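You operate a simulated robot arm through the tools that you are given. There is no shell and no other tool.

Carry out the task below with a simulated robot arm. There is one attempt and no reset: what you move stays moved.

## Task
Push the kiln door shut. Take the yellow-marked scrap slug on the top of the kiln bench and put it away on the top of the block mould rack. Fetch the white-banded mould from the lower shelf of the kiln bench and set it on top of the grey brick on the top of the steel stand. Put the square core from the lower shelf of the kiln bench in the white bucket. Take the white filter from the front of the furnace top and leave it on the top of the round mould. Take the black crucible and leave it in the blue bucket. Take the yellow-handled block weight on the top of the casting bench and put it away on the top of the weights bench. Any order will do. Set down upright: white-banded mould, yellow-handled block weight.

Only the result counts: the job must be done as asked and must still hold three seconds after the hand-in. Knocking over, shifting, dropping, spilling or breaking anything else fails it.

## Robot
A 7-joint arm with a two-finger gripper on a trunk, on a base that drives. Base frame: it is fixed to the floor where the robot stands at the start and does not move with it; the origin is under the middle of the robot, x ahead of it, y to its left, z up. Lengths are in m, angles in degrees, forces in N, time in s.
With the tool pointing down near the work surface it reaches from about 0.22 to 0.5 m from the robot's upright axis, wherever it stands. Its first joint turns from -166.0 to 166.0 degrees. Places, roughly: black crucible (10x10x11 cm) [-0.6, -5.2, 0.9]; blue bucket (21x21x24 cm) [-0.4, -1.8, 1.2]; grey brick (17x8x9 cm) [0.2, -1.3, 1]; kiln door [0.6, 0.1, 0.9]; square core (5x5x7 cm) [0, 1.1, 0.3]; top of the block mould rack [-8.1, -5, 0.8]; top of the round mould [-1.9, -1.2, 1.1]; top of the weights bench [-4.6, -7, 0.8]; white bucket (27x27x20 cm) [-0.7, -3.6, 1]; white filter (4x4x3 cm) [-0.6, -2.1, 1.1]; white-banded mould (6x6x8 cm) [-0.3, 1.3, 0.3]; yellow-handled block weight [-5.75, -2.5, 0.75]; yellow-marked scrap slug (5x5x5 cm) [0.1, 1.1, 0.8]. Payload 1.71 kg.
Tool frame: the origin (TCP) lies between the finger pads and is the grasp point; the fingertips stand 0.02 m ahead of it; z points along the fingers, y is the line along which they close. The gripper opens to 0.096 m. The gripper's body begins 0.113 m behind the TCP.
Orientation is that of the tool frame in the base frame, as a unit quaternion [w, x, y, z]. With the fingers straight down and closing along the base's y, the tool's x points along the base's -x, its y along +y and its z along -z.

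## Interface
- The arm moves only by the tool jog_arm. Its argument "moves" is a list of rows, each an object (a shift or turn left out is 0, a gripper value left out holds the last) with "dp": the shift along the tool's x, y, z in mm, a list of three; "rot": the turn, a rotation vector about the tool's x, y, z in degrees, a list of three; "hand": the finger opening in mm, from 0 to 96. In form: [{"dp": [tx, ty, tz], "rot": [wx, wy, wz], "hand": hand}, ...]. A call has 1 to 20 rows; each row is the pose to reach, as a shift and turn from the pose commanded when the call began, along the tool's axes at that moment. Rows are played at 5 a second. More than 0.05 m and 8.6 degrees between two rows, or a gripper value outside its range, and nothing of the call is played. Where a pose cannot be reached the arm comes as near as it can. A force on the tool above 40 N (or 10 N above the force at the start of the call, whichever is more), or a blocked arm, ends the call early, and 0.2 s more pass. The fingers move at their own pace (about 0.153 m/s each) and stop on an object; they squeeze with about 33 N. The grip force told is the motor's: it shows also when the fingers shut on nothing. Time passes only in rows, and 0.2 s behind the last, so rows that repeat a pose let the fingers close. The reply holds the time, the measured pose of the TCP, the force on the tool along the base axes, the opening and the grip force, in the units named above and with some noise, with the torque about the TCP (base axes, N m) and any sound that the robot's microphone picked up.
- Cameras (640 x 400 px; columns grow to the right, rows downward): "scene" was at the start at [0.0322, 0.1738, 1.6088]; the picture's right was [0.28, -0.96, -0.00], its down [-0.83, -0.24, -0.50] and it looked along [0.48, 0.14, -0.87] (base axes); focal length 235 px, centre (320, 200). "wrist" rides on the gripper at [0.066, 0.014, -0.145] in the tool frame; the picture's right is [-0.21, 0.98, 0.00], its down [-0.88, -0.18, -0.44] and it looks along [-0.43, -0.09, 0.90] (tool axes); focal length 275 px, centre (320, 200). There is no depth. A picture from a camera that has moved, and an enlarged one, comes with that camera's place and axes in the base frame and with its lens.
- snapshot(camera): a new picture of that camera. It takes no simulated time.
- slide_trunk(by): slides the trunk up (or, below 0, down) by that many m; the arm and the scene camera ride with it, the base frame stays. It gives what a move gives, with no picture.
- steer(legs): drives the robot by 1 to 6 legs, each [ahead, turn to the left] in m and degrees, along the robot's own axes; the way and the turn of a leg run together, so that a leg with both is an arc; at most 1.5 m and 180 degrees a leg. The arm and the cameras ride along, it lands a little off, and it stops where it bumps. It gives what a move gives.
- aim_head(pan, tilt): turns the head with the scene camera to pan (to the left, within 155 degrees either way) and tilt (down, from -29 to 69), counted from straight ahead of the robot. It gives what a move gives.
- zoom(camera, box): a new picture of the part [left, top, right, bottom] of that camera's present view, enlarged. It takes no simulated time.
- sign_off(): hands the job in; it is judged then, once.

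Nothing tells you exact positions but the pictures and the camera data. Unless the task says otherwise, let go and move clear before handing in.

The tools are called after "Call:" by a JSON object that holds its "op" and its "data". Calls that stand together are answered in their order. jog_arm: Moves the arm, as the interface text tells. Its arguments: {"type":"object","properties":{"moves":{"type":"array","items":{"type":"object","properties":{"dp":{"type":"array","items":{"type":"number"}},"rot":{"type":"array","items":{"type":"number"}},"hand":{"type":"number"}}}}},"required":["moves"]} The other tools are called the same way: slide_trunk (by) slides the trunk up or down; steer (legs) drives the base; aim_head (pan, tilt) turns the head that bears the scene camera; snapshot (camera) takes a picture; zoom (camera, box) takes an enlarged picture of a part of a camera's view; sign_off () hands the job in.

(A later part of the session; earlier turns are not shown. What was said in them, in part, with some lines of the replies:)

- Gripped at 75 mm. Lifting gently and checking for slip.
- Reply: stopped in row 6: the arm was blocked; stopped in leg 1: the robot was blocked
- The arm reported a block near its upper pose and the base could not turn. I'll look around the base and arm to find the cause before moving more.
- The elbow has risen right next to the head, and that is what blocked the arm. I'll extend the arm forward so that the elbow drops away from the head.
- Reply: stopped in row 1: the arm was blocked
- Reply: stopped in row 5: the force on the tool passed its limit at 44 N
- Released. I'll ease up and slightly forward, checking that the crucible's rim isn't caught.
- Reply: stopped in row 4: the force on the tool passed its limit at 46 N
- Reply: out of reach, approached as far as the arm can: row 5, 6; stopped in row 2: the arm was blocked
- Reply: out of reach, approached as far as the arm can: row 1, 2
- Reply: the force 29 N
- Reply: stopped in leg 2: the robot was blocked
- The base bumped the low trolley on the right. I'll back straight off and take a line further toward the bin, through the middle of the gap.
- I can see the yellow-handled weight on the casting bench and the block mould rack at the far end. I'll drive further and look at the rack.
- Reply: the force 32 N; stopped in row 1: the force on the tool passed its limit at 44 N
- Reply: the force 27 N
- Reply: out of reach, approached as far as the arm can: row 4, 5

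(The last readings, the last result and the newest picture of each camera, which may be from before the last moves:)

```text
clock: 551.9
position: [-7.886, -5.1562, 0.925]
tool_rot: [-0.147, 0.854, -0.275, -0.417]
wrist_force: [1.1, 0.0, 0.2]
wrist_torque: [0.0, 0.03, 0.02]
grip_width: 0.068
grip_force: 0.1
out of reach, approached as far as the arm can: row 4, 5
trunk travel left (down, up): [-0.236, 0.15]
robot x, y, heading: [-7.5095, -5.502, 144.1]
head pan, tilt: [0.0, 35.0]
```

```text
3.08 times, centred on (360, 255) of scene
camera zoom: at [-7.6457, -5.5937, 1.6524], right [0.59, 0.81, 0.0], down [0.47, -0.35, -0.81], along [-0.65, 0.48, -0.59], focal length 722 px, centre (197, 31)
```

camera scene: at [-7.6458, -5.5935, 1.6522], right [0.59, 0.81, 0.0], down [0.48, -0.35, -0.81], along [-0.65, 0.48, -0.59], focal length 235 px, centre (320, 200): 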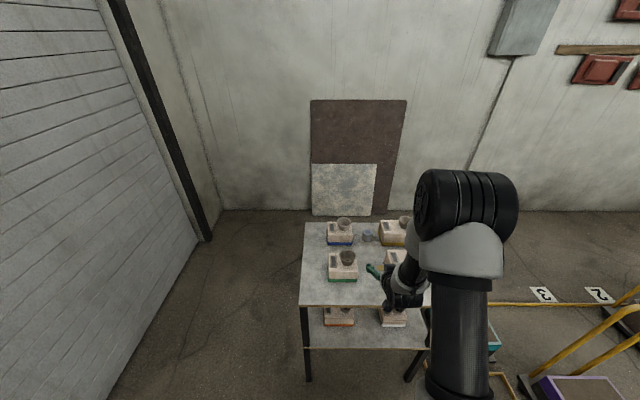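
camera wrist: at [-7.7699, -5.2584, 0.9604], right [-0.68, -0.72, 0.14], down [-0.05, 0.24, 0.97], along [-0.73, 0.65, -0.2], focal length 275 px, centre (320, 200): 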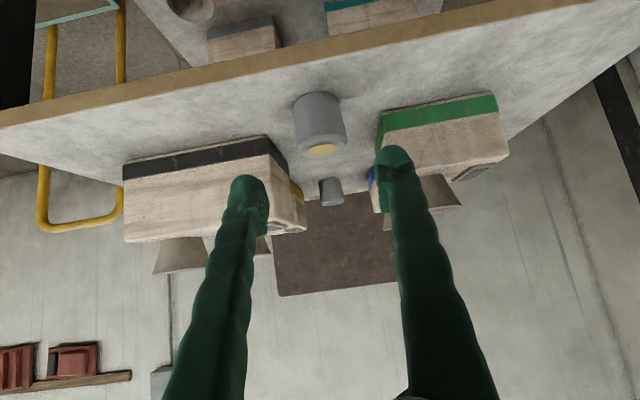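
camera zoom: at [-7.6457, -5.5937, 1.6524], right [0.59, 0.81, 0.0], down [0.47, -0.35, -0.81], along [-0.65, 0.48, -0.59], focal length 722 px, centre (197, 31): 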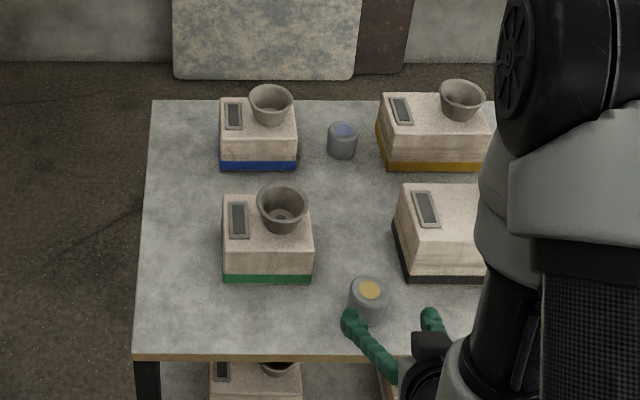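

The slug stands on the rack top, clear of the moulds. Now the yellow-handled block weight: I'll back off and drive to the casting bench.

Call:
{"op": "steer", "data": {"legs": [[-0.33, 0], [0, -91], [1.2, 0], [1.2, 0], [0.95, 0]]}}

Call:
{"op": "aim_head", "data": {"pan": 85, "tilt": 35}}

Call:
{"op": "snapshot", "data": {"camera": "scene"}}

Call:
{"op": "zoom", "data": {"camera": "scene", "box": [220, 140, 420, 280]}}

```text
clock: 575.7
position: [-5.004, -2.5807, 0.9236]
tool_rot: [0.395, -0.421, 0.792, 0.197]
wrist_force: [0.0, 0.4, -0.1]
wrist_torque: [0.0, -0.01, 0.01]
grip_width: 0.0682
grip_force: 0.0
trunk travel left (down, up): [-0.236, 0.15]
robot x, y, heading: [-5.3417, -2.968, 55.6]
head pan, tilt: [0.0, 35.0]
```

```text
clock: 577.3
position: [-4.9962, -2.5771, 0.9398]
tool_rot: [0.421, -0.417, 0.779, 0.206]
wrist_force: [-0.2, 0.6, -0.6]
wrist_torque: [0.01, -0.01, 0.02]
grip_width: 0.0681
grip_force: 0.0
trunk travel left (down, up): [-0.236, 0.15]
robot x, y, heading: [-5.3361, -2.9673, 55.6]
head pan, tilt: [85.0, 35.0]
```

```text
taken
camera scene: at [-5.552, -2.8493, 1.6537], right [0.63, 0.77, -0.02], down [0.44, -0.38, -0.82], along [-0.64, 0.51, -0.57], focal length 235 px, centre (320, 200)
```

scene: 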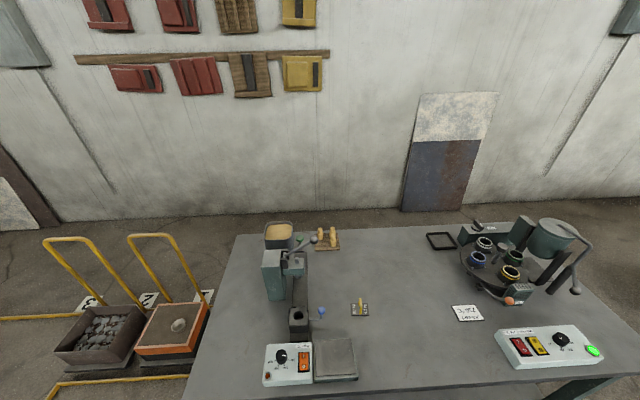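

```text
2.86 times, centred on (320, 210) of scene
camera zoom: at [-5.552, -2.8493, 1.6537], right [0.63, 0.77, -0.02], down [0.44, -0.38, -0.82], along [-0.64, 0.51, -0.57], focal length 671 px, centre (320, 171)
```

zoom: 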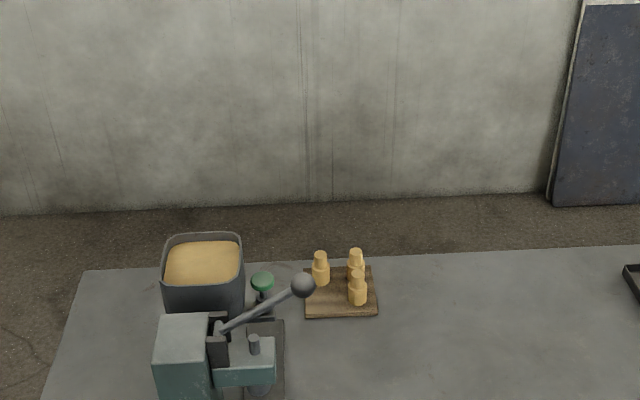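

The weight with the yellow handle is near the bench middle. Zooming in on it.

Call:
{"op": "zoom", "data": {"camera": "scene", "box": [300, 260, 430, 350]}}

Call:
{"op": "zoom", "data": {"camera": "scene", "box": [180, 220, 640, 400]}}

```text
4.44 times, centred on (365, 305) of scene
camera zoom: at [-5.552, -2.8493, 1.6537], right [0.63, 0.77, -0.02], down [0.44, -0.38, -0.82], along [-0.64, 0.51, -0.57], focal length 1044 px, centre (120, -267)
```

zoom: 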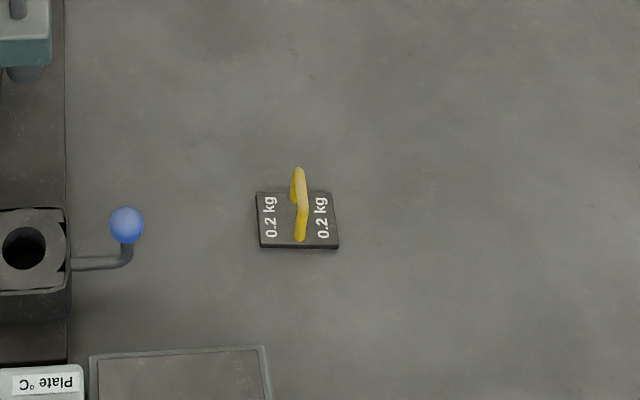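

```text
1.39 times, centred on (410, 310) of scene
camera zoom: at [-5.552, -2.8493, 1.6537], right [0.63, 0.77, -0.02], down [0.44, -0.38, -0.82], along [-0.64, 0.51, -0.57], focal length 327 px, centre (195, 47)
```

zoom: 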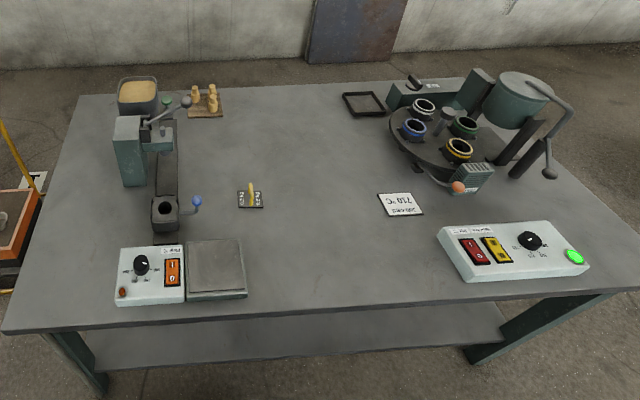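

The weight is a flat "0.2 kg" block with a yellow arch handle, near (-5.84, -2.44). I'll set the arm steeper, turn to face the bench and look from the wrist camera.

Call:
{"op": "jog_arm", "data": {"moves": [{"dp": [-24, 0, 14], "rot": [0, 5.2, 0], "hand": 40}, {"dp": [-49, 0, 27], "rot": [0, 10.5, 0], "hand": 40}, {"dp": [-73, 0, 41], "rot": [0, 15.7, 0], "hand": 40}, {"dp": [-97, 0, 55], "rot": [0, 21, 0], "hand": 40}, {"dp": [-97, 0, 55], "rot": [0, 21, 0], "hand": 40}]}}

Call:
{"op": "steer", "data": {"legs": [[0.07, 0], [0, 87.5]]}}

Call:
{"op": "jog_arm", "data": {"moves": [{"dp": [0, 0, 0]}, {"dp": [0, 0, 0]}]}}

Call:
{"op": "snapshot", "data": {"camera": "wrist"}}

Call:
{"op": "aim_head", "data": {"pan": 0, "tilt": 40}}

Call:
{"op": "snapshot", "data": {"camera": "scene"}}

```text
clock: 578.5
position: [-4.9558, -2.5062, 0.9763]
tool_rot: [0.251, -0.449, 0.849, 0.121]
wrist_force: [-0.2, 0.4, 0.0]
wrist_torque: [0.0, 0.02, -0.01]
grip_width: 0.0402
grip_force: 0.1
trunk travel left (down, up): [-0.236, 0.15]
robot x, y, heading: [-5.344, -2.9658, 55.7]
head pan, tilt: [85.0, 35.0]
```

```text
clock: 584.0
position: [-5.744, -2.5076, 0.9748]
tool_rot: [-0.097, 0.912, -0.3, -0.261]
wrist_force: [-0.1, -0.1, -1.1]
wrist_torque: [0.0, 0.0, -0.01]
grip_width: 0.0402
grip_force: 0.0
trunk travel left (down, up): [-0.236, 0.15]
robot x, y, heading: [-5.2948, -2.9022, 143.8]
head pan, tilt: [85.0, 35.0]
```

```text
clock: 584.6
position: [-5.7318, -2.5179, 0.9841]
tool_rot: [-0.1, 0.91, -0.298, -0.269]
wrist_force: [0.4, -0.1, 0.1]
wrist_torque: [0.03, 0.0, -0.01]
grip_width: 0.04
grip_force: 0.1
trunk travel left (down, up): [-0.236, 0.15]
robot x, y, heading: [-5.2942, -2.9047, 144.0]
head pan, tilt: [85.0, 35.0]
```

```text
taken
camera wrist: at [-5.6332, -2.6096, 1.0692], right [-0.72, -0.68, 0.09], down [-0.29, 0.43, 0.86], along [-0.62, 0.59, -0.51], focal length 275 px, centre (320, 200)
```

wrist: 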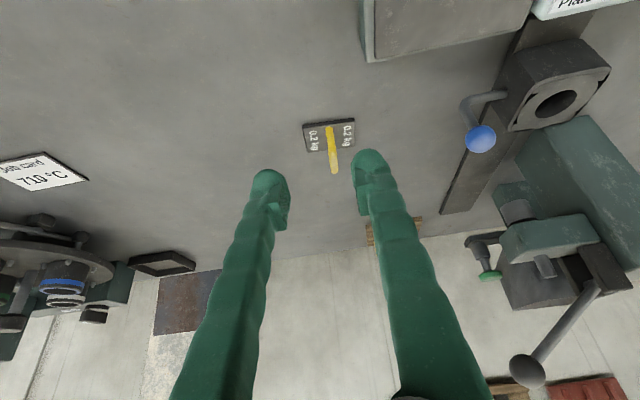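

```text
clock: 586.2
position: [-5.7306, -2.5166, 0.9845]
tool_rot: [-0.099, 0.911, -0.298, -0.268]
wrist_force: [0.3, 0.1, 0.4]
wrist_torque: [-0.02, 0.0, -0.03]
grip_width: 0.04
grip_force: 0.0
trunk travel left (down, up): [-0.236, 0.15]
robot x, y, heading: [-5.2993, -2.9017, 143.5]
head pan, tilt: [0.0, 40.0]
```

```text
taken
camera scene: at [-5.4286, -2.9962, 1.6449], right [0.59, 0.81, 0.0], down [0.53, -0.39, -0.76], along [-0.61, 0.45, -0.66], focal length 235 px, centre (320, 200)
```

scene: 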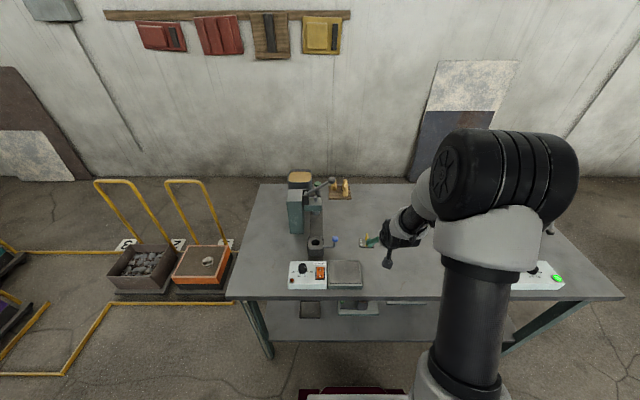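

Call:
{"op": "zoom", "data": {"camera": "wrist", "box": [260, 80, 400, 220]}}

```text
2.86 times, centred on (330, 150) of wrist
camera zoom: at [-5.6339, -2.6088, 1.0686], right [-0.72, -0.68, 0.09], down [-0.29, 0.43, 0.86], along [-0.62, 0.59, -0.51], focal length 786 px, centre (291, 343)
```

zoom: 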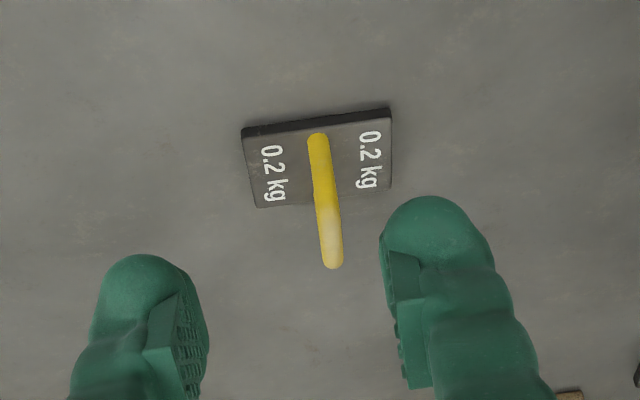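

The weight's handle top bar is near (-5.856, -2.430, 0.84). I'll drive 7 cm closer and re-measure before hovering over it.

Call:
{"op": "steer", "data": {"legs": [[0.07, 0]]}}

Call:
{"op": "jog_arm", "data": {"moves": [{"dp": [0, 0, 0]}, {"dp": [0, 0, 0]}]}}

Call:
{"op": "snapshot", "data": {"camera": "wrist"}}

Call:
{"op": "zoom", "data": {"camera": "wrist", "box": [250, 20, 410, 180]}}

```text
clock: 587.3
position: [-5.7746, -2.4861, 0.9923]
tool_rot: [-0.102, 0.908, -0.298, -0.275]
wrist_force: [-0.2, -0.1, -0.2]
wrist_torque: [-0.03, 0.02, 0.01]
grip_width: 0.0397
grip_force: 0.0
trunk travel left (down, up): [-0.236, 0.15]
robot x, y, heading: [-5.3504, -2.8605, 143.5]
head pan, tilt: [0.0, 40.0]
```

```text
clock: 587.9
position: [-5.7922, -2.4729, 0.9798]
tool_rot: [-0.098, 0.912, -0.299, -0.264]
wrist_force: [1.4, -0.9, -0.6]
wrist_torque: [0.16, 0.15, -0.02]
grip_width: 0.04
grip_force: 0.1
trunk travel left (down, up): [-0.236, 0.15]
robot x, y, heading: [-5.3537, -2.8646, 143.7]
head pan, tilt: [0.0, 40.0]
```

```text
taken
camera wrist: at [-5.6955, -2.5635, 1.0648], right [-0.72, -0.68, 0.09], down [-0.3, 0.43, 0.85], along [-0.62, 0.59, -0.52], focal length 275 px, centre (320, 200)
```

wrist: 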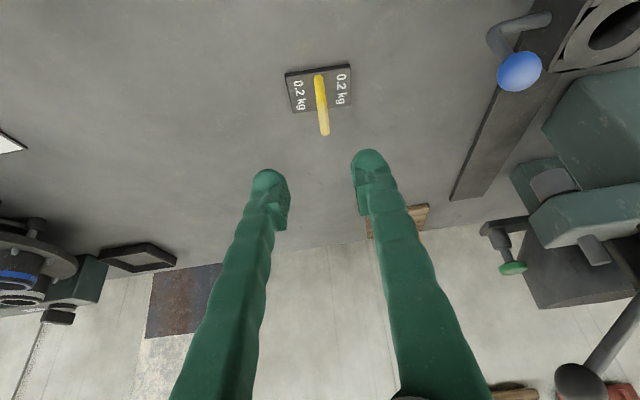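

```text
2.50 times, centred on (330, 100) of wrist
camera zoom: at [-5.6955, -2.5635, 1.0648], right [-0.72, -0.68, 0.09], down [-0.3, 0.43, 0.85], along [-0.62, 0.59, -0.52], focal length 688 px, centre (295, 450)
```

zoom: 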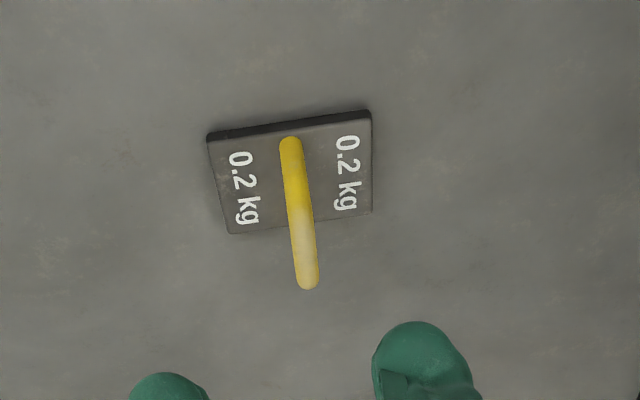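

Measurements agree: the handle bar is centred near (-5.854, -2.431). Hovering about 5 cm above with the yaw aligned.

Call:
{"op": "jog_arm", "data": {"moves": [{"dp": [-4, 1, 29], "rot": [0.6, 0, 0.9], "hand": 40}, {"dp": [-7, 3, 58], "rot": [1.1, 0, 1.7], "hand": 40}, {"dp": [-11, 4, 87], "rot": [1.7, 0, 2.6], "hand": 40}, {"dp": [-14, 5, 116], "rot": [2.2, 0, 3.4], "hand": 40}, {"dp": [-14, 5, 116], "rot": [2.2, 0, 3.4], "hand": 40}]}}

Call:
{"op": "snapshot", "data": {"camera": "wrist"}}

Call:
{"op": "zoom", "data": {"camera": "wrist", "box": [230, 40, 410, 220]}}

```text
clock: 589.1
position: [-5.8455, -2.4371, 0.9002]
tool_rot: [-0.11, 0.898, -0.331, -0.269]
wrist_force: [0.3, -0.7, 0.4]
wrist_torque: [0.04, 0.01, 0.02]
grip_width: 0.0401
grip_force: 0.1
trunk travel left (down, up): [-0.236, 0.15]
robot x, y, heading: [-5.3518, -2.8615, 143.6]
head pan, tilt: [0.0, 40.0]
```

```text
taken
camera wrist: at [-5.7536, -2.5359, 0.9831], right [-0.77, -0.63, 0.09], down [-0.26, 0.44, 0.86], along [-0.58, 0.64, -0.5], focal length 275 px, centre (320, 200)
```

wrist: 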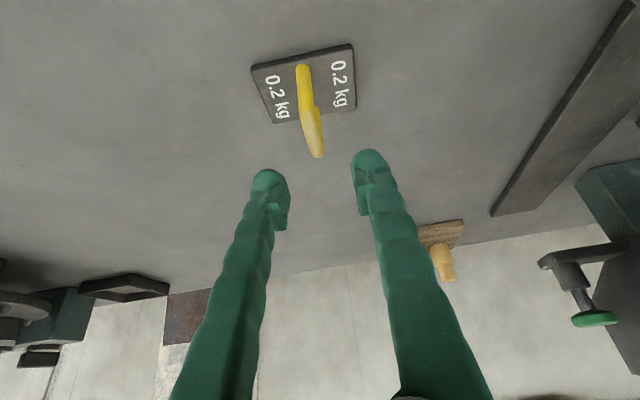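

```text
2.22 times, centred on (320, 130) of wrist
camera zoom: at [-5.7536, -2.5359, 0.9831], right [-0.77, -0.63, 0.09], down [-0.26, 0.44, 0.86], along [-0.58, 0.64, -0.5], focal length 612 px, centre (320, 356)
```

zoom: 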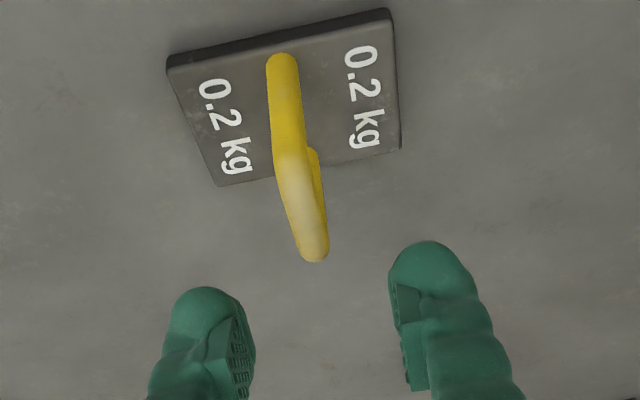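

Aligned. Descending so the fingers straddle the handle bar.

Call:
{"op": "jog_arm", "data": {"moves": [{"dp": [7, 0, 18]}, {"dp": [14, -1, 37]}, {"dp": [19, -1, 50]}, {"dp": [22, -1, 59]}, {"dp": [22, -1, 59]}]}}

Call:
{"op": "zoom", "data": {"camera": "wrist", "box": [220, 60, 420, 260]}}

```text
clock: 590.3
position: [-5.853, -2.426, 0.84]
tool_rot: [-0.111, 0.897, -0.33, -0.271]
wrist_force: [8.2, -6.0, 29.4]
wrist_torque: [-0.73, 0.39, 0.27]
grip_width: 0.0405
grip_force: 0.1
trunk travel left (down, up): [-0.236, 0.15]
robot x, y, heading: [-5.3492, -2.8643, 143.9]
head pan, tilt: [0.0, 40.0]
```

```text
2.00 times, centred on (320, 160) of wrist
camera zoom: at [-5.7617, -2.5245, 0.9236], right [-0.77, -0.63, 0.1], down [-0.25, 0.44, 0.86], along [-0.59, 0.64, -0.5], focal length 551 px, centre (320, 280)
```

zoom: 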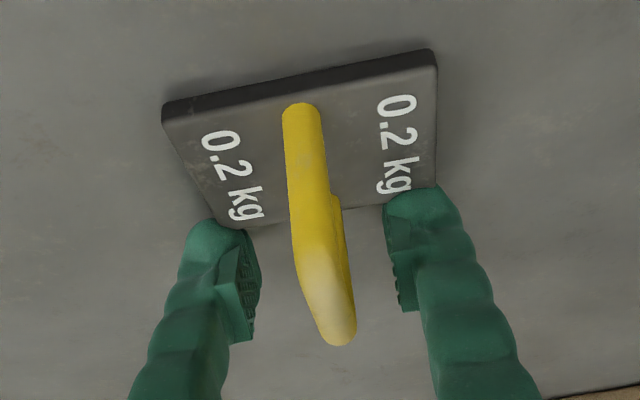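

The fingertips touched the plate. I'll raise 8 mm and close on the handle bar.

Call:
{"op": "jog_arm", "data": {"moves": [{"dp": [-2, 0, -3]}, {"dp": [-4.5, 0, -6.5]}, {"dp": [-4.5, 0, -6.5]}]}}

Call:
{"op": "jog_arm", "data": {"moves": [{"dp": [0, 0, 0], "hand": 28}, {"dp": [0, 0, 0], "hand": 16}, {"dp": [0, 0, 0], "hand": 4}, {"dp": [0, 0, 0], "hand": 2}, {"dp": [0, 0, 0], "hand": 2}]}}

Call:
{"op": "zoom", "data": {"camera": "wrist", "box": [220, 60, 420, 260]}}

```text
clock: 591.1
position: [-5.8538, -2.4273, 0.8447]
tool_rot: [-0.109, 0.898, -0.331, -0.267]
wrist_force: [0.0, 1.0, -0.9]
wrist_torque: [-0.02, -0.04, 0.02]
grip_width: 0.0403
grip_force: 0.1
trunk travel left (down, up): [-0.236, 0.15]
robot x, y, heading: [-5.3493, -2.8641, 143.5]
head pan, tilt: [0.0, 40.0]
```

```text
clock: 592.3
position: [-5.8547, -2.4264, 0.8455]
tool_rot: [-0.109, 0.898, -0.331, -0.267]
wrist_force: [-0.4, -0.4, -0.4]
wrist_torque: [-0.1, 0.01, 0.03]
grip_width: 0.0058
grip_force: 31.1
trunk travel left (down, up): [-0.236, 0.15]
robot x, y, heading: [-5.3519, -2.8606, 143.8]
head pan, tilt: [0.0, 40.0]
```

```text
2.00 times, centred on (320, 160) of wrist
camera zoom: at [-5.7627, -2.5244, 0.929], right [-0.77, -0.63, 0.09], down [-0.26, 0.44, 0.86], along [-0.58, 0.64, -0.5], focal length 551 px, centre (320, 280)
```

zoom: 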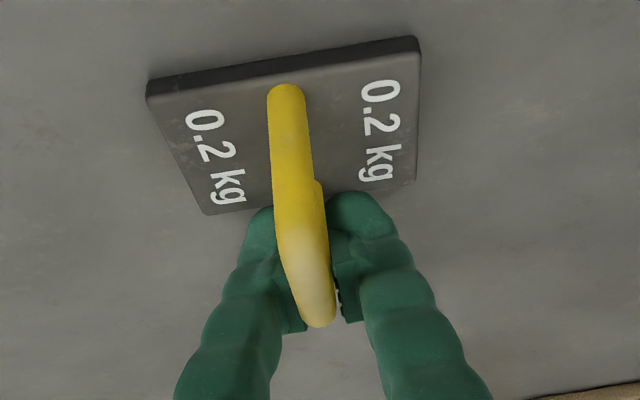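

The handle is gripped (5.8 mm). Lifting slightly to check.

Call:
{"op": "jog_arm", "data": {"moves": [{"dp": [-5, 0, -8]}, {"dp": [-11, 0, -17]}, {"dp": [-22, 0, -33]}, {"dp": [-33, 0, -50]}, {"dp": [-33, 0, -50]}]}}

Call:
{"op": "snapshot", "data": {"camera": "wrist"}}

```text
clock: 593.5
position: [-5.8544, -2.4263, 0.9062]
tool_rot: [-0.109, 0.898, -0.331, -0.268]
wrist_force: [-0.1, -0.1, -1.7]
wrist_torque: [0.02, 0.06, -0.01]
grip_width: 0.0059
grip_force: 31.0
trunk travel left (down, up): [-0.236, 0.15]
robot x, y, heading: [-5.3528, -2.8625, 143.6]
head pan, tilt: [0.0, 40.0]
```

```text
taken
camera wrist: at [-5.7629, -2.5249, 0.99], right [-0.77, -0.63, 0.09], down [-0.26, 0.44, 0.86], along [-0.58, 0.64, -0.5], focal length 275 px, centre (320, 200)
```

wrist: 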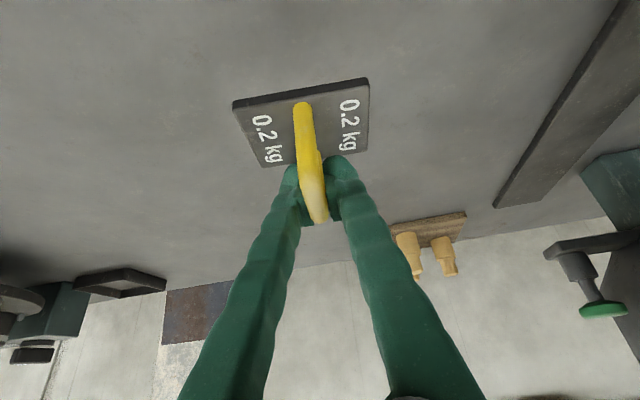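

The weight is held level by its handle. I'll back away, raise the trunk, and drive around the far end toward the weights bench.

Call:
{"op": "slide_trunk", "data": {"by": 0.15}}

Call:
{"op": "steer", "data": {"legs": [[-0.22, 0], [0, 89.4], [1.3, 0], [1.3, 0]]}}

Call:
{"op": "jog_arm", "data": {"moves": [{"dp": [0, 0, 0]}, {"dp": [0, 0, 0]}]}}

Call:
{"op": "aim_head", "data": {"pan": 20, "tilt": 30}}

Call:
{"op": "snapshot", "data": {"camera": "scene"}}

Call:
{"op": "snapshot", "data": {"camera": "wrist"}}

```text
clock: 595.2
position: [-5.8538, -2.4277, 1.0575]
tool_rot: [-0.11, 0.898, -0.331, -0.268]
wrist_force: [-0.9, -0.4, -2.2]
wrist_torque: [0.05, 0.06, -0.02]
grip_width: 0.006
grip_force: 30.5
trunk travel left (down, up): [-0.386, 0.0]
robot x, y, heading: [-5.3513, -2.8659, 143.4]
head pan, tilt: [0.0, 40.0]
```

```text
clock: 614.5
position: [-7.2182, -5.4979, 1.0562]
tool_rot: [0.107, 0.875, 0.388, -0.269]
wrist_force: [0.0, 0.9, -2.3]
wrist_torque: [-0.03, 0.04, 0.0]
grip_width: 0.0061
grip_force: 30.8
trunk travel left (down, up): [-0.386, 0.0]
robot x, y, heading: [-6.7636, -5.0052, -128.4]
head pan, tilt: [0.0, 40.0]
```

```text
clock: 615.1
position: [-7.2069, -5.4841, 1.0663]
tool_rot: [0.111, 0.873, 0.387, -0.275]
wrist_force: [0.4, 0.4, -1.6]
wrist_torque: [-0.02, 0.05, -0.02]
grip_width: 0.006
grip_force: 30.7
trunk travel left (down, up): [-0.386, 0.0]
robot x, y, heading: [-6.765, -5.0094, -128.1]
head pan, tilt: [0.0, 40.0]
```

```text
clock: 615.9
position: [-7.2082, -5.4848, 1.0655]
tool_rot: [0.111, 0.873, 0.387, -0.275]
wrist_force: [0.1, 0.7, -1.5]
wrist_torque: [0.0, 0.06, -0.01]
grip_width: 0.006
grip_force: 30.8
trunk travel left (down, up): [-0.386, 0.0]
robot x, y, heading: [-6.7662, -5.0103, -128.2]
head pan, tilt: [20.0, 30.0]
```

```text
taken
camera scene: at [-6.6529, -5.166, 1.8101], right [-0.95, 0.31, -0.01], down [0.17, 0.49, -0.86], along [-0.27, -0.82, -0.51], focal length 235 px, centre (320, 200)
```

scene: 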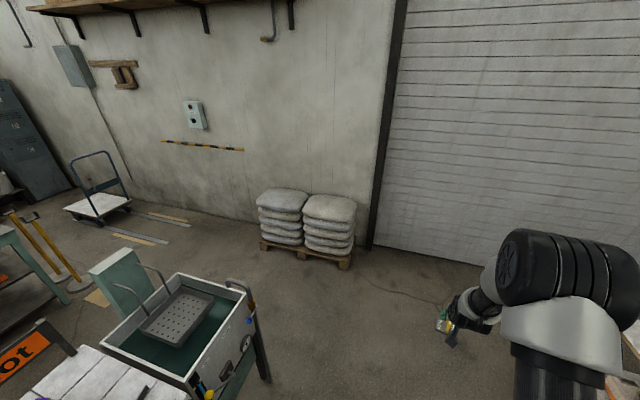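

```text
taken
camera wrist: at [-7.1044, -5.3942, 1.1479], right [0.61, -0.79, 0.1], down [-0.44, -0.23, 0.87], along [-0.66, -0.57, -0.49], focal length 275 px, centre (320, 200)
```

wrist: 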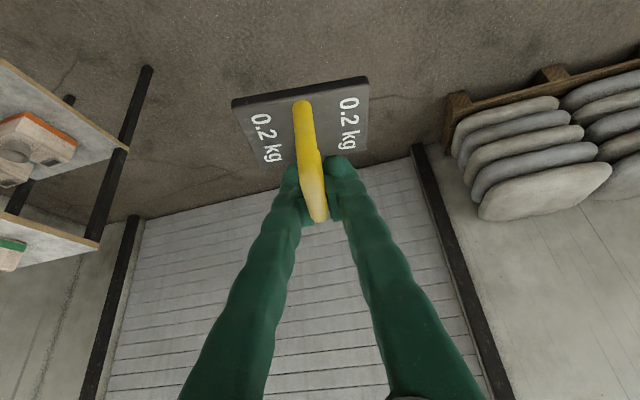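

The way past the pallet of bags is about 1.1 m wide. I'll drive through its middle and turn toward the weights bench.

Call:
{"op": "steer", "data": {"legs": [[1.2, 0], [0, 91.3], [1.0, 0], [0.95, 0]]}}

Call:
{"op": "jog_arm", "data": {"moves": [{"dp": [0, 0, 0]}, {"dp": [0, 0, 0]}]}}

Call:
{"op": "aim_head", "data": {"pan": 40, "tilt": 30}}

Call:
{"op": "snapshot", "data": {"camera": "scene"}}

Call:
{"op": "snapshot", "data": {"camera": "wrist"}}

```text
clock: 637.2
position: [-5.4897, -7.6136, 1.066]
tool_rot: [0.272, 0.351, 0.888, -0.118]
wrist_force: [0.4, -0.1, -2.8]
wrist_torque: [-0.04, 0.0, -0.02]
grip_width: 0.0061
grip_force: 30.8
trunk travel left (down, up): [-0.386, 0.0]
robot x, y, heading: [-5.9601, -7.1643, -39.0]
head pan, tilt: [20.0, 30.0]
```

```text
clock: 637.8
position: [-5.5032, -7.6005, 1.0758]
tool_rot: [0.279, 0.35, 0.886, -0.12]
wrist_force: [-0.3, 0.0, -2.1]
wrist_torque: [-0.06, -0.07, 0.01]
grip_width: 0.006
grip_force: 30.2
trunk travel left (down, up): [-0.386, 0.0]
robot x, y, heading: [-5.9609, -7.1622, -39.1]
head pan, tilt: [20.0, 30.0]
```

```text
clock: 638.6
position: [-5.5026, -7.6016, 1.0764]
tool_rot: [0.278, 0.35, 0.886, -0.12]
wrist_force: [-0.7, 0.0, -1.2]
wrist_torque: [-0.03, -0.05, 0.0]
grip_width: 0.0061
grip_force: 30.4
trunk travel left (down, up): [-0.386, 0.0]
robot x, y, heading: [-5.9575, -7.1657, -38.9]
head pan, tilt: [40.0, 30.0]
```

```text
taken
camera scene: at [-5.7949, -7.0227, 1.8104], right [0.02, -1.0, -0.01], down [-0.51, 0.0, -0.86], along [0.86, 0.02, -0.51], focal length 235 px, centre (320, 200)
```

scene: 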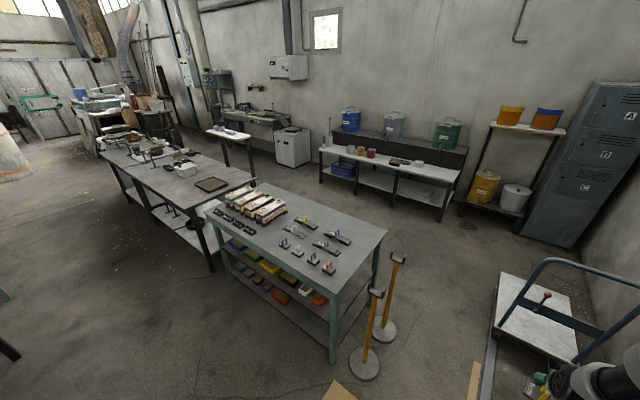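

```text
taken
camera wrist: at [-5.5923, -7.495, 1.1559], right [0.8, 0.6, 0.1], down [0.22, -0.44, 0.87], along [0.56, -0.67, -0.48], focal length 275 px, centre (320, 200)
```

wrist: 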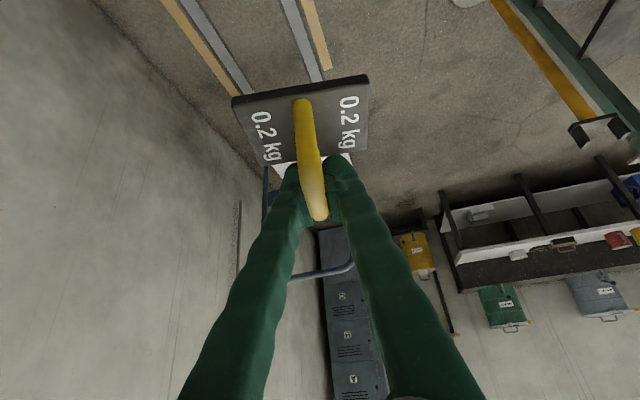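

The weights bench is the green-legged table ahead-left, with several weights on its right half. I'll zoom in to find a free spot.

Call:
{"op": "zoom", "data": {"camera": "scene", "box": [190, 160, 420, 320]}}

```text
2.50 times, centred on (305, 240) of scene
camera zoom: at [-5.7949, -7.0227, 1.8104], right [0.02, -1.0, -0.01], down [-0.51, 0.0, -0.86], along [0.86, 0.02, -0.51], focal length 587 px, centre (358, 100)
```

zoom: 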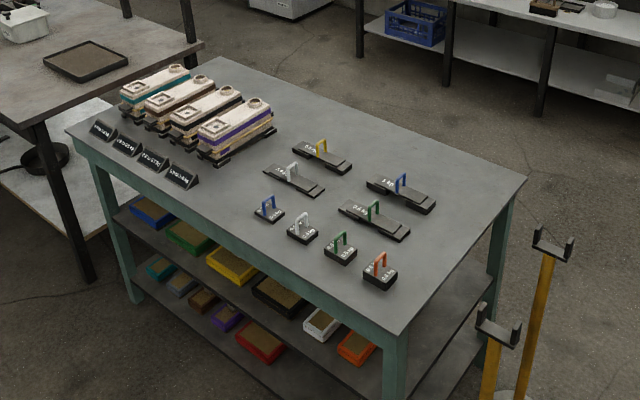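

There is a free slot in the row of small block weights, to the left of the blue-handled one, near (m 0.33, k 8.09). I'll drive along the bench front and turn to face it.

Call:
{"op": "steer", "data": {"legs": [[0, 92.1], [1.26, 0], [0, -90]]}}

Call:
{"op": "jog_arm", "data": {"moves": [{"dp": [0, 0, 0]}, {"dp": [0, 0, 0]}]}}

Call:
{"op": "aim_head", "data": {"pan": 0, "tilt": 40}}

Call:
{"op": "snapshot", "data": {"camera": "scene"}}

Call:
{"op": "snapshot", "data": {"camera": "wrist"}}

```text
clock: 654.7
position: [-4.7468, -6.5693, 1.0755]
tool_rot: [0.28, 0.34, 0.89, -0.117]
wrist_force: [-0.5, 0.1, -3.6]
wrist_torque: [-0.02, 0.0, 0.01]
grip_width: 0.0059
grip_force: 30.6
trunk travel left (down, up): [-0.386, 0.0]
robot x, y, heading: [-5.2058, -6.1348, -37.8]
head pan, tilt: [40.0, 30.0]
```

```text
clock: 655.3
position: [-4.7599, -6.5575, 1.0871]
tool_rot: [0.288, 0.339, 0.888, -0.119]
wrist_force: [-1.2, -0.5, -2.1]
wrist_torque: [-0.03, -0.02, 0.04]
grip_width: 0.006
grip_force: 31.2
trunk travel left (down, up): [-0.386, 0.0]
robot x, y, heading: [-5.21, -6.1322, -37.6]
head pan, tilt: [40.0, 30.0]
```

```text
clock: 656.4
position: [-4.7589, -6.5593, 1.0853]
tool_rot: [0.287, 0.34, 0.887, -0.12]
wrist_force: [-0.1, -0.5, -1.6]
wrist_torque: [-0.05, -0.03, 0.02]
grip_width: 0.0059
grip_force: 30.8
trunk travel left (down, up): [-0.386, 0.0]
robot x, y, heading: [-5.2138, -6.1345, -38.1]
head pan, tilt: [0.0, 40.0]
```

```text
taken
camera scene: at [-5.0704, -6.0468, 1.7948], right [-0.61, -0.79, 0.0], down [-0.52, 0.4, -0.76], along [0.6, -0.46, -0.66], focal length 235 px, centre (320, 200)
```

scene: 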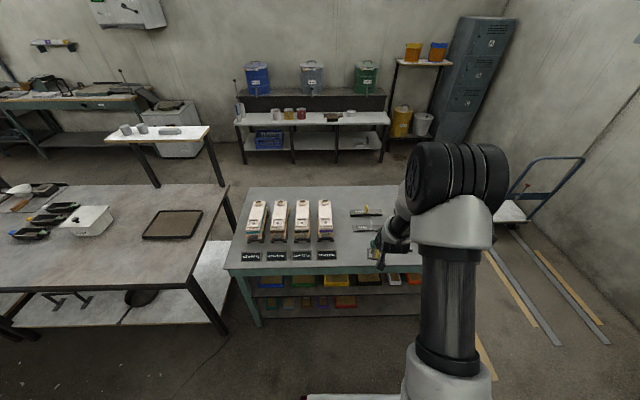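

```text
taken
camera wrist: at [-4.8522, -6.4533, 1.1635], right [0.78, 0.61, 0.11], down [0.21, -0.42, 0.88], along [0.59, -0.67, -0.46], focal length 275 px, centre (320, 200)
```

wrist: 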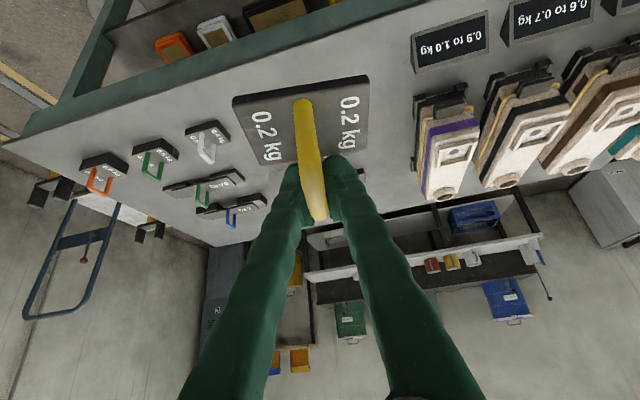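

The free slot between the blue-handled block and the purple-banded box is straight ahead. I'll drive 17 cm closer and re-measure.

Call:
{"op": "steer", "data": {"legs": [[0.17, 0]]}}

Call:
{"op": "slide_trunk", "data": {"by": -0.15}}

Call:
{"op": "snapshot", "data": {"camera": "wrist"}}

Call:
{"op": "snapshot", "data": {"camera": "scene"}}

```text
clock: 657.9
position: [-4.6358, -6.6551, 1.0932]
tool_rot: [0.293, 0.339, 0.885, -0.121]
wrist_force: [0.6, -0.3, -2.1]
wrist_torque: [-0.02, -0.03, 0.04]
grip_width: 0.0061
grip_force: 30.4
trunk travel left (down, up): [-0.386, 0.0]
robot x, y, heading: [-5.0766, -6.2388, -37.9]
head pan, tilt: [0.0, 40.0]
```

```text
clock: 659.7
position: [-4.6282, -6.6619, 0.9358]
tool_rot: [0.288, 0.341, 0.887, -0.121]
wrist_force: [-0.2, 0.5, -1.3]
wrist_torque: [-0.03, -0.05, 0.04]
grip_width: 0.0062
grip_force: 30.9
trunk travel left (down, up): [-0.236, 0.15]
robot x, y, heading: [-5.0785, -6.2417, -38.3]
head pan, tilt: [0.0, 40.0]
```

```text
taken
camera wrist: at [-4.7202, -6.5572, 1.014], right [0.78, 0.61, 0.11], down [0.21, -0.42, 0.88], along [0.58, -0.67, -0.46], focal length 275 px, centre (320, 200)
```

wrist: 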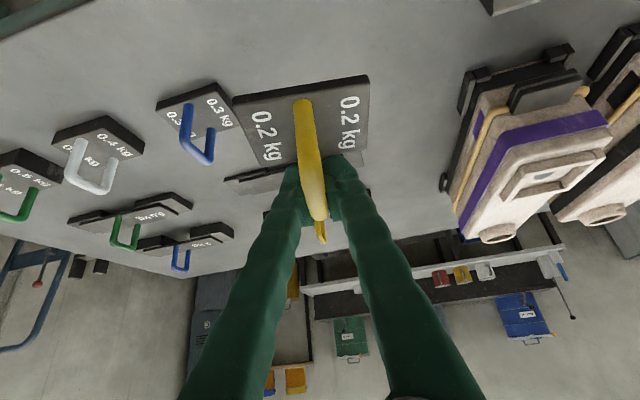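

```text
taken
camera scene: at [-4.9411, -6.1477, 1.6448], right [-0.61, -0.79, 0.0], down [-0.52, 0.4, -0.76], along [0.6, -0.46, -0.65], focal length 235 px, centre (320, 200)
```

scene: 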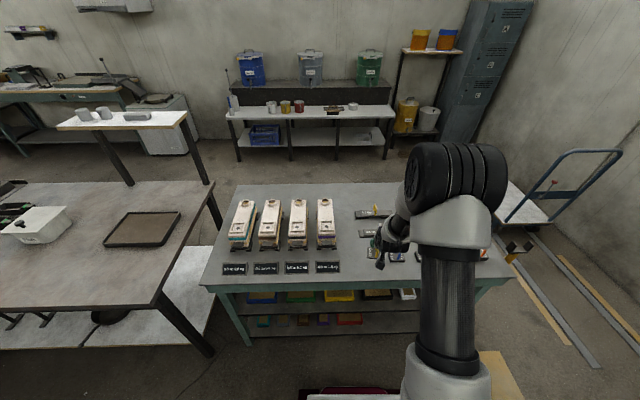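

The slot is free. I'll centre over it, restore the upright tilt and lower to just above the bench.

Call:
{"op": "jog_arm", "data": {"moves": [{"dp": [5, 12, 7], "rot": [0, 0.9, 0]}, {"dp": [10, 23, 13], "rot": [0, 1.7, 0]}, {"dp": [20, 23, 30], "rot": [0, 2.6, 0]}, {"dp": [30, 23, 45], "rot": [0, 2.6, 0]}, {"dp": [37, 23, 56], "rot": [0, 2.6, 0]}, {"dp": [37, 23, 56], "rot": [0, 2.6, 0]}]}}

Call:
{"op": "snapshot", "data": {"camera": "wrist"}}

Call:
{"op": "zoom", "data": {"camera": "scene", "box": [300, 180, 460, 300]}}

```text
clock: 661.1
position: [-4.6092, -6.6501, 0.8683]
tool_rot: [0.267, 0.343, 0.894, -0.111]
wrist_force: [1.2, -0.1, -1.8]
wrist_torque: [-0.02, -0.01, -0.01]
grip_width: 0.0061
grip_force: 30.5
trunk travel left (down, up): [-0.236, 0.15]
robot x, y, heading: [-5.0762, -6.2398, -38.0]
head pan, tilt: [0.0, 40.0]
```

```text
taken
camera wrist: at [-4.7002, -6.5467, 0.9518], right [0.79, 0.61, 0.1], down [0.24, -0.45, 0.86], along [0.57, -0.65, -0.5], focal length 275 px, centre (320, 200)
```

wrist: 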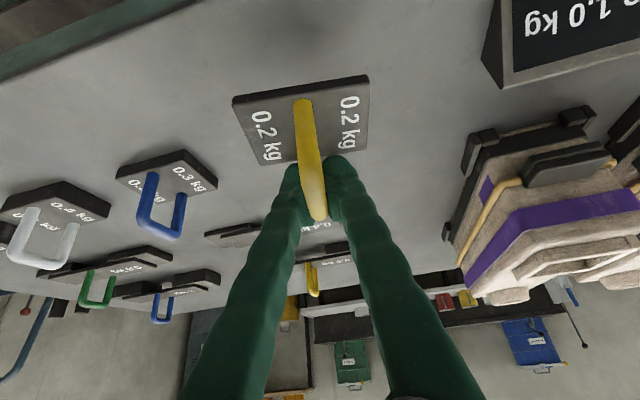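

```text
3.33 times, centred on (380, 240) of scene
camera zoom: at [-4.9396, -6.149, 1.6449], right [-0.61, -0.79, 0.0], down [-0.52, 0.4, -0.76], along [0.6, -0.46, -0.66], focal length 783 px, centre (120, 67)
```

zoom: 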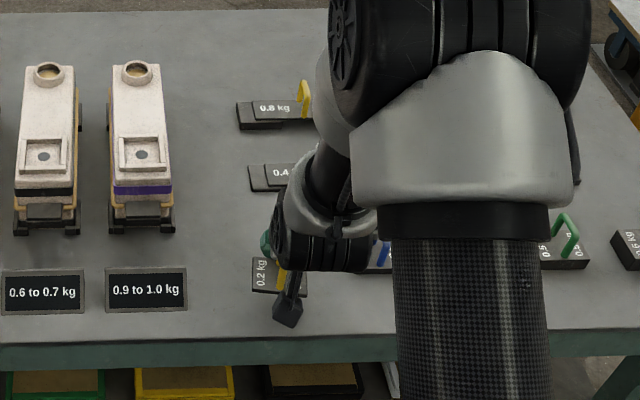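

Well placed in the free slot. Lowering in small steps until contact.

Call:
{"op": "jog_arm", "data": {"moves": [{"dp": [2.2, 0, 3.3]}, {"dp": [4.4, 0, 6.6]}, {"dp": [6.6, 0, 10]}, {"dp": [6.6, 0, 10]}]}}

Call:
{"op": "zoom", "data": {"camera": "wrist", "box": [200, 40, 400, 240]}}

```text
clock: 662.1
position: [-4.6099, -6.6499, 0.856]
tool_rot: [0.267, 0.343, 0.894, -0.111]
wrist_force: [0.2, -0.1, -2.5]
wrist_torque: [-0.04, -0.05, 0.02]
grip_width: 0.0061
grip_force: 30.2
trunk travel left (down, up): [-0.236, 0.15]
robot x, y, heading: [-5.0756, -6.2386, -37.8]
head pan, tilt: [0.0, 40.0]
```

```text
2.00 times, centred on (300, 140) of wrist
camera zoom: at [-4.7, -6.5463, 0.94], right [0.79, 0.61, 0.1], down [0.24, -0.45, 0.86], along [0.57, -0.65, -0.5], focal length 551 px, centre (360, 320)
```

zoom: 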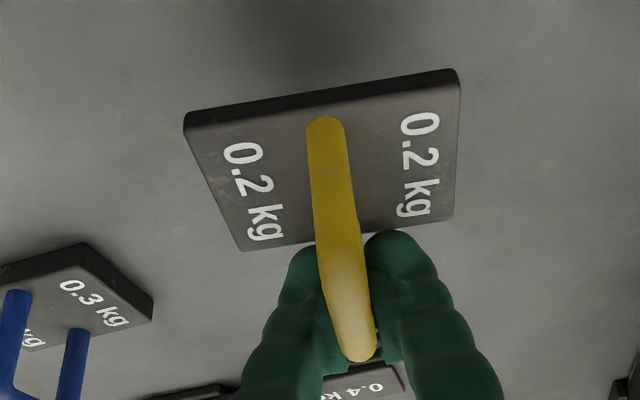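

Call:
{"op": "jog_arm", "data": {"moves": [{"dp": [1.7, 0, 2.5]}, {"dp": [3.3, 0, 5]}, {"dp": [5, 0, 7.5]}, {"dp": [5, 0, 7.5]}]}}

```text
clock: 663.1
position: [-4.6087, -6.6506, 0.8467]
tool_rot: [0.267, 0.343, 0.894, -0.112]
wrist_force: [-0.3, 0.5, -2.9]
wrist_torque: [-0.05, -0.05, 0.02]
grip_width: 0.0059
grip_force: 30.5
trunk travel left (down, up): [-0.236, 0.15]
robot x, y, heading: [-5.0779, -6.2389, -38.0]
head pan, tilt: [0.0, 40.0]
```

Call:
{"op": "jog_arm", "data": {"moves": [{"dp": [1.7, 0, 2.5]}, {"dp": [3.3, 0, 5]}, {"dp": [3.3, 0, 5]}]}}

Call:
{"op": "zoom", "data": {"camera": "wrist", "box": [200, 40, 400, 240]}}

```text
clock: 663.9
position: [-4.6097, -6.651, 0.8411]
tool_rot: [0.267, 0.343, 0.894, -0.111]
wrist_force: [-0.4, -0.2, -2.4]
wrist_torque: [-0.05, -0.07, -0.01]
grip_width: 0.0062
grip_force: 30.6
trunk travel left (down, up): [-0.236, 0.15]
robot x, y, heading: [-5.0783, -6.2398, -38.0]
head pan, tilt: [0.0, 40.0]
```

```text
2.00 times, centred on (300, 140) of wrist
camera zoom: at [-4.6996, -6.5466, 0.9254], right [0.79, 0.61, 0.1], down [0.24, -0.45, 0.86], along [0.57, -0.65, -0.5], focal length 551 px, centre (360, 320)
```

zoom: 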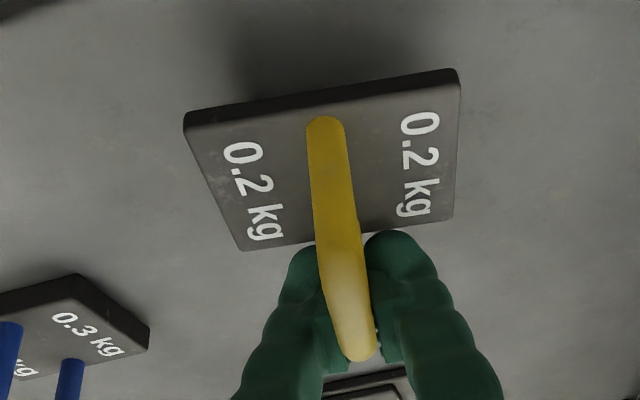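

The contact shadow is approaching. Continuing in small steps.

Call:
{"op": "jog_arm", "data": {"moves": [{"dp": [1.7, 0, 2.5]}, {"dp": [3.3, 0, 5]}, {"dp": [5, 0, 7.5]}, {"dp": [5, 0, 7.5]}]}}

Call:
{"op": "zoom", "data": {"camera": "wrist", "box": [200, 40, 400, 240]}}

```text
clock: 664.9
position: [-4.6088, -6.6492, 0.832]
tool_rot: [0.267, 0.344, 0.893, -0.112]
wrist_force: [-0.1, 0.4, -1.9]
wrist_torque: [-0.06, -0.06, 0.01]
grip_width: 0.0063
grip_force: 30.9
trunk travel left (down, up): [-0.236, 0.15]
robot x, y, heading: [-5.0753, -6.2409, -37.9]
head pan, tilt: [0.0, 40.0]
```

```text
2.00 times, centred on (300, 140) of wrist
camera zoom: at [-4.6998, -6.5467, 0.9164], right [0.79, 0.61, 0.1], down [0.24, -0.45, 0.86], along [0.57, -0.65, -0.5], focal length 551 px, centre (360, 320)
```

zoom: 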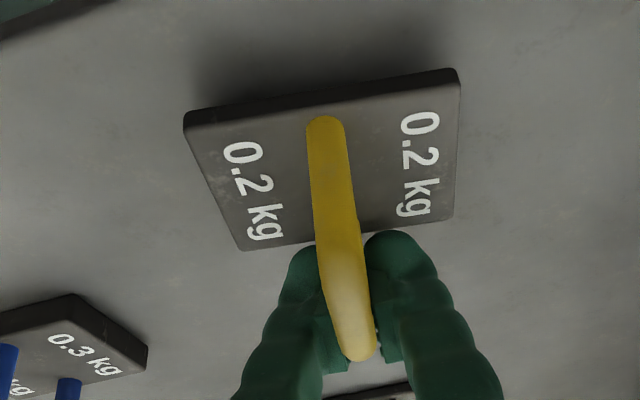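

Call:
{"op": "jog_arm", "data": {"moves": [{"dp": [1.7, 0, 2.5]}, {"dp": [3.3, 0, 5]}, {"dp": [4.4, 0, 6.7]}, {"dp": [4.4, 0, 6.7]}]}}

Call:
{"op": "zoom", "data": {"camera": "wrist", "box": [200, 40, 400, 240]}}

```text
clock: 665.9
position: [-4.6097, -6.6506, 0.8261]
tool_rot: [0.269, 0.343, 0.893, -0.112]
wrist_force: [0.0, 0.5, 15.9]
wrist_torque: [0.69, 0.58, 0.04]
grip_width: 0.0063
grip_force: 30.7
trunk travel left (down, up): [-0.236, 0.15]
robot x, y, heading: [-5.0768, -6.2363, -37.9]
head pan, tilt: [0.0, 40.0]
```

```text
2.00 times, centred on (300, 140) of wrist
camera zoom: at [-4.6997, -6.5472, 0.9096], right [0.79, 0.61, 0.1], down [0.24, -0.45, 0.86], along [0.57, -0.65, -0.5], focal length 551 px, centre (360, 320)
```

zoom: 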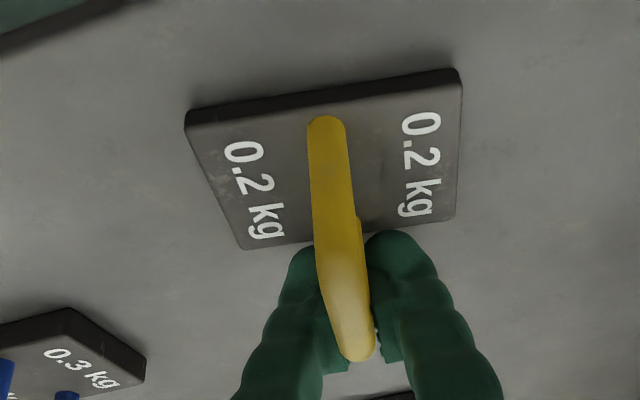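

Contact (about 16 N). Easing slightly and opening the fingers.

Call:
{"op": "jog_arm", "data": {"moves": [{"dp": [-0.7, 0, -1]}, {"dp": [-0.7, 0, -1]}]}}

Call:
{"op": "jog_arm", "data": {"moves": [{"dp": [0, 0, 0], "hand": 14}, {"dp": [0, 0, 0], "hand": 24}, {"dp": [0, 0, 0], "hand": 34}, {"dp": [0, 0, 0], "hand": 34}]}}

Call:
{"op": "zoom", "data": {"camera": "wrist", "box": [200, 40, 400, 240]}}

```text
clock: 666.5
position: [-4.6088, -6.6506, 0.8258]
tool_rot: [0.267, 0.344, 0.893, -0.113]
wrist_force: [2.8, -3.6, 10.2]
wrist_torque: [0.38, 0.28, 0.02]
grip_width: 0.0057
grip_force: 30.3
trunk travel left (down, up): [-0.236, 0.15]
robot x, y, heading: [-5.0748, -6.2431, -37.7]
head pan, tilt: [0.0, 40.0]
```

```text
clock: 667.5
position: [-4.6098, -6.65, 0.8258]
tool_rot: [0.267, 0.343, 0.893, -0.113]
wrist_force: [-0.3, -0.2, 0.3]
wrist_torque: [0.0, 0.03, 0.0]
grip_width: 0.0341
grip_force: 0.0
trunk travel left (down, up): [-0.236, 0.15]
robot x, y, heading: [-5.0798, -6.2373, -37.9]
head pan, tilt: [0.0, 40.0]
```

```text
2.00 times, centred on (300, 140) of wrist
camera zoom: at [-4.6998, -6.5469, 0.9095], right [0.79, 0.61, 0.1], down [0.24, -0.45, 0.86], along [0.57, -0.65, -0.5], focal length 551 px, centre (360, 320)
```

zoom: 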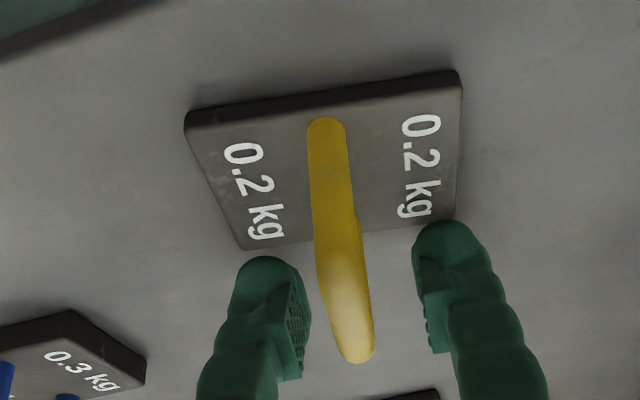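

The weight stands upright on its base. I'll retract straight up and back, then verify.

Call:
{"op": "jog_arm", "data": {"moves": [{"dp": [-8, 0, -12]}, {"dp": [-22, 0, -33]}, {"dp": [-39, 0, -58]}, {"dp": [-61, 0, -92]}, {"dp": [-83, 0, -125]}, {"dp": [-83, 0, -125]}]}}

Call:
{"op": "snapshot", "data": {"camera": "wrist"}}

Call:
{"op": "zoom", "data": {"camera": "scene", "box": [300, 180, 460, 300]}}

```text
clock: 668.9
position: [-4.6092, -6.6483, 0.9764]
tool_rot: [0.267, 0.344, 0.893, -0.113]
wrist_force: [-0.5, -0.5, 0.0]
wrist_torque: [0.01, -0.02, 0.0]
grip_width: 0.0342
grip_force: 0.0
trunk travel left (down, up): [-0.236, 0.15]
robot x, y, heading: [-5.078, -6.2366, -37.9]
head pan, tilt: [0.0, 40.0]
```

```text
taken
camera wrist: at [-4.699, -6.5447, 1.0603], right [0.79, 0.61, 0.1], down [0.24, -0.45, 0.86], along [0.57, -0.65, -0.5], focal length 275 px, centre (320, 200)
```

wrist: 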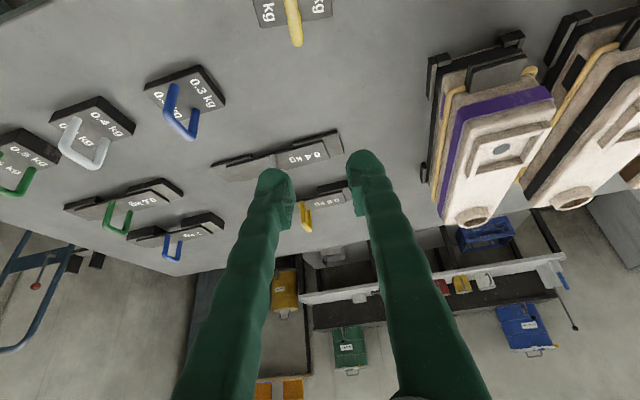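

```text
3.33 times, centred on (380, 240) of scene
camera zoom: at [-4.9393, -6.1492, 1.6448], right [-0.61, -0.79, 0.0], down [-0.52, 0.4, -0.75], along [0.6, -0.46, -0.66], focal length 783 px, centre (120, 67)
```

zoom: 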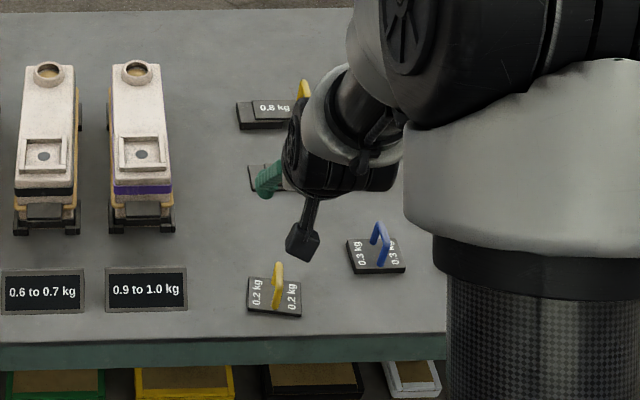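

All seven tasks are done: the weight stands upright on the weights bench. I'll back clear and take a final look.

Call:
{"op": "steer", "data": {"legs": [[-0.2, 0]]}}

Call:
{"op": "snapshot", "data": {"camera": "scene"}}

```text
clock: 670.5
position: [-4.7652, -6.5211, 0.9758]
tool_rot: [0.267, 0.341, 0.894, -0.112]
wrist_force: [-0.1, -0.7, -0.2]
wrist_torque: [0.02, -0.03, -0.01]
grip_width: 0.0338
grip_force: 0.1
trunk travel left (down, up): [-0.236, 0.15]
robot x, y, heading: [-5.2378, -6.1159, -37.4]
head pan, tilt: [0.0, 40.0]
```

```text
taken
camera scene: at [-5.0999, -6.0242, 1.6448], right [-0.61, -0.79, 0.0], down [-0.52, 0.4, -0.75], along [0.6, -0.46, -0.66], focal length 235 px, centre (320, 200)
```

scene: 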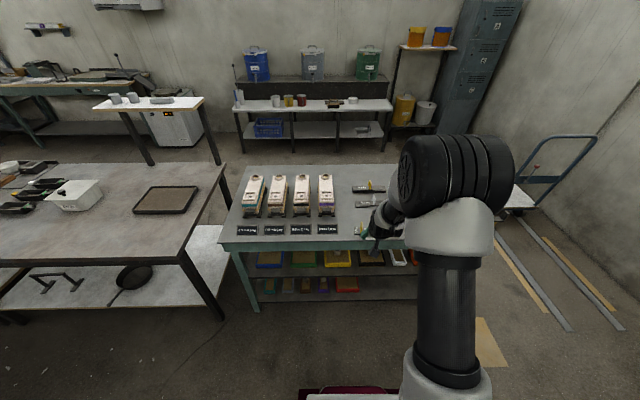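

The gripper is empty and clear of everything, and each item is where the task asked. Handing in.

Call:
{"op": "sign_off", "data": {}}

```text
The job is handed in.
```

I completed all seven tasks and handed the job in. I haven't been told how it was judged.

- **Kiln door:** I pushed it shut, and it sits flush against its frame.
- **Yellow-marked scrap slug:** it stands on the top of the block mould rack, in the gap between the green- and black-based moulds.
- **White-banded mould:** it stands upright on the grey brick on the steel stand.
- **Square core:** it is in the white bucket, lying on its side.
- **White filter:** it rests on the near half of the top of the round mould, clear of the holes.
- **Black crucible:** it is in the blue bucket, leaning against the far wall.
- **Yellow-handled block weight:** it stands upright on the weights bench, next to the blue-handled one.

Some unintended contact happened along the way:

- **Low trolley:** the base bumped it on the way to the rack. The drive stopped on contact, but I couldn't confirm whether the trolley shifted.
- **Kiln bench:** the forearm touched the edge of the bench top once; I saw nothing move.
- **Blue bucket:** the wrist camera was at its rim when the force limit tripped. The bucket stayed in place.
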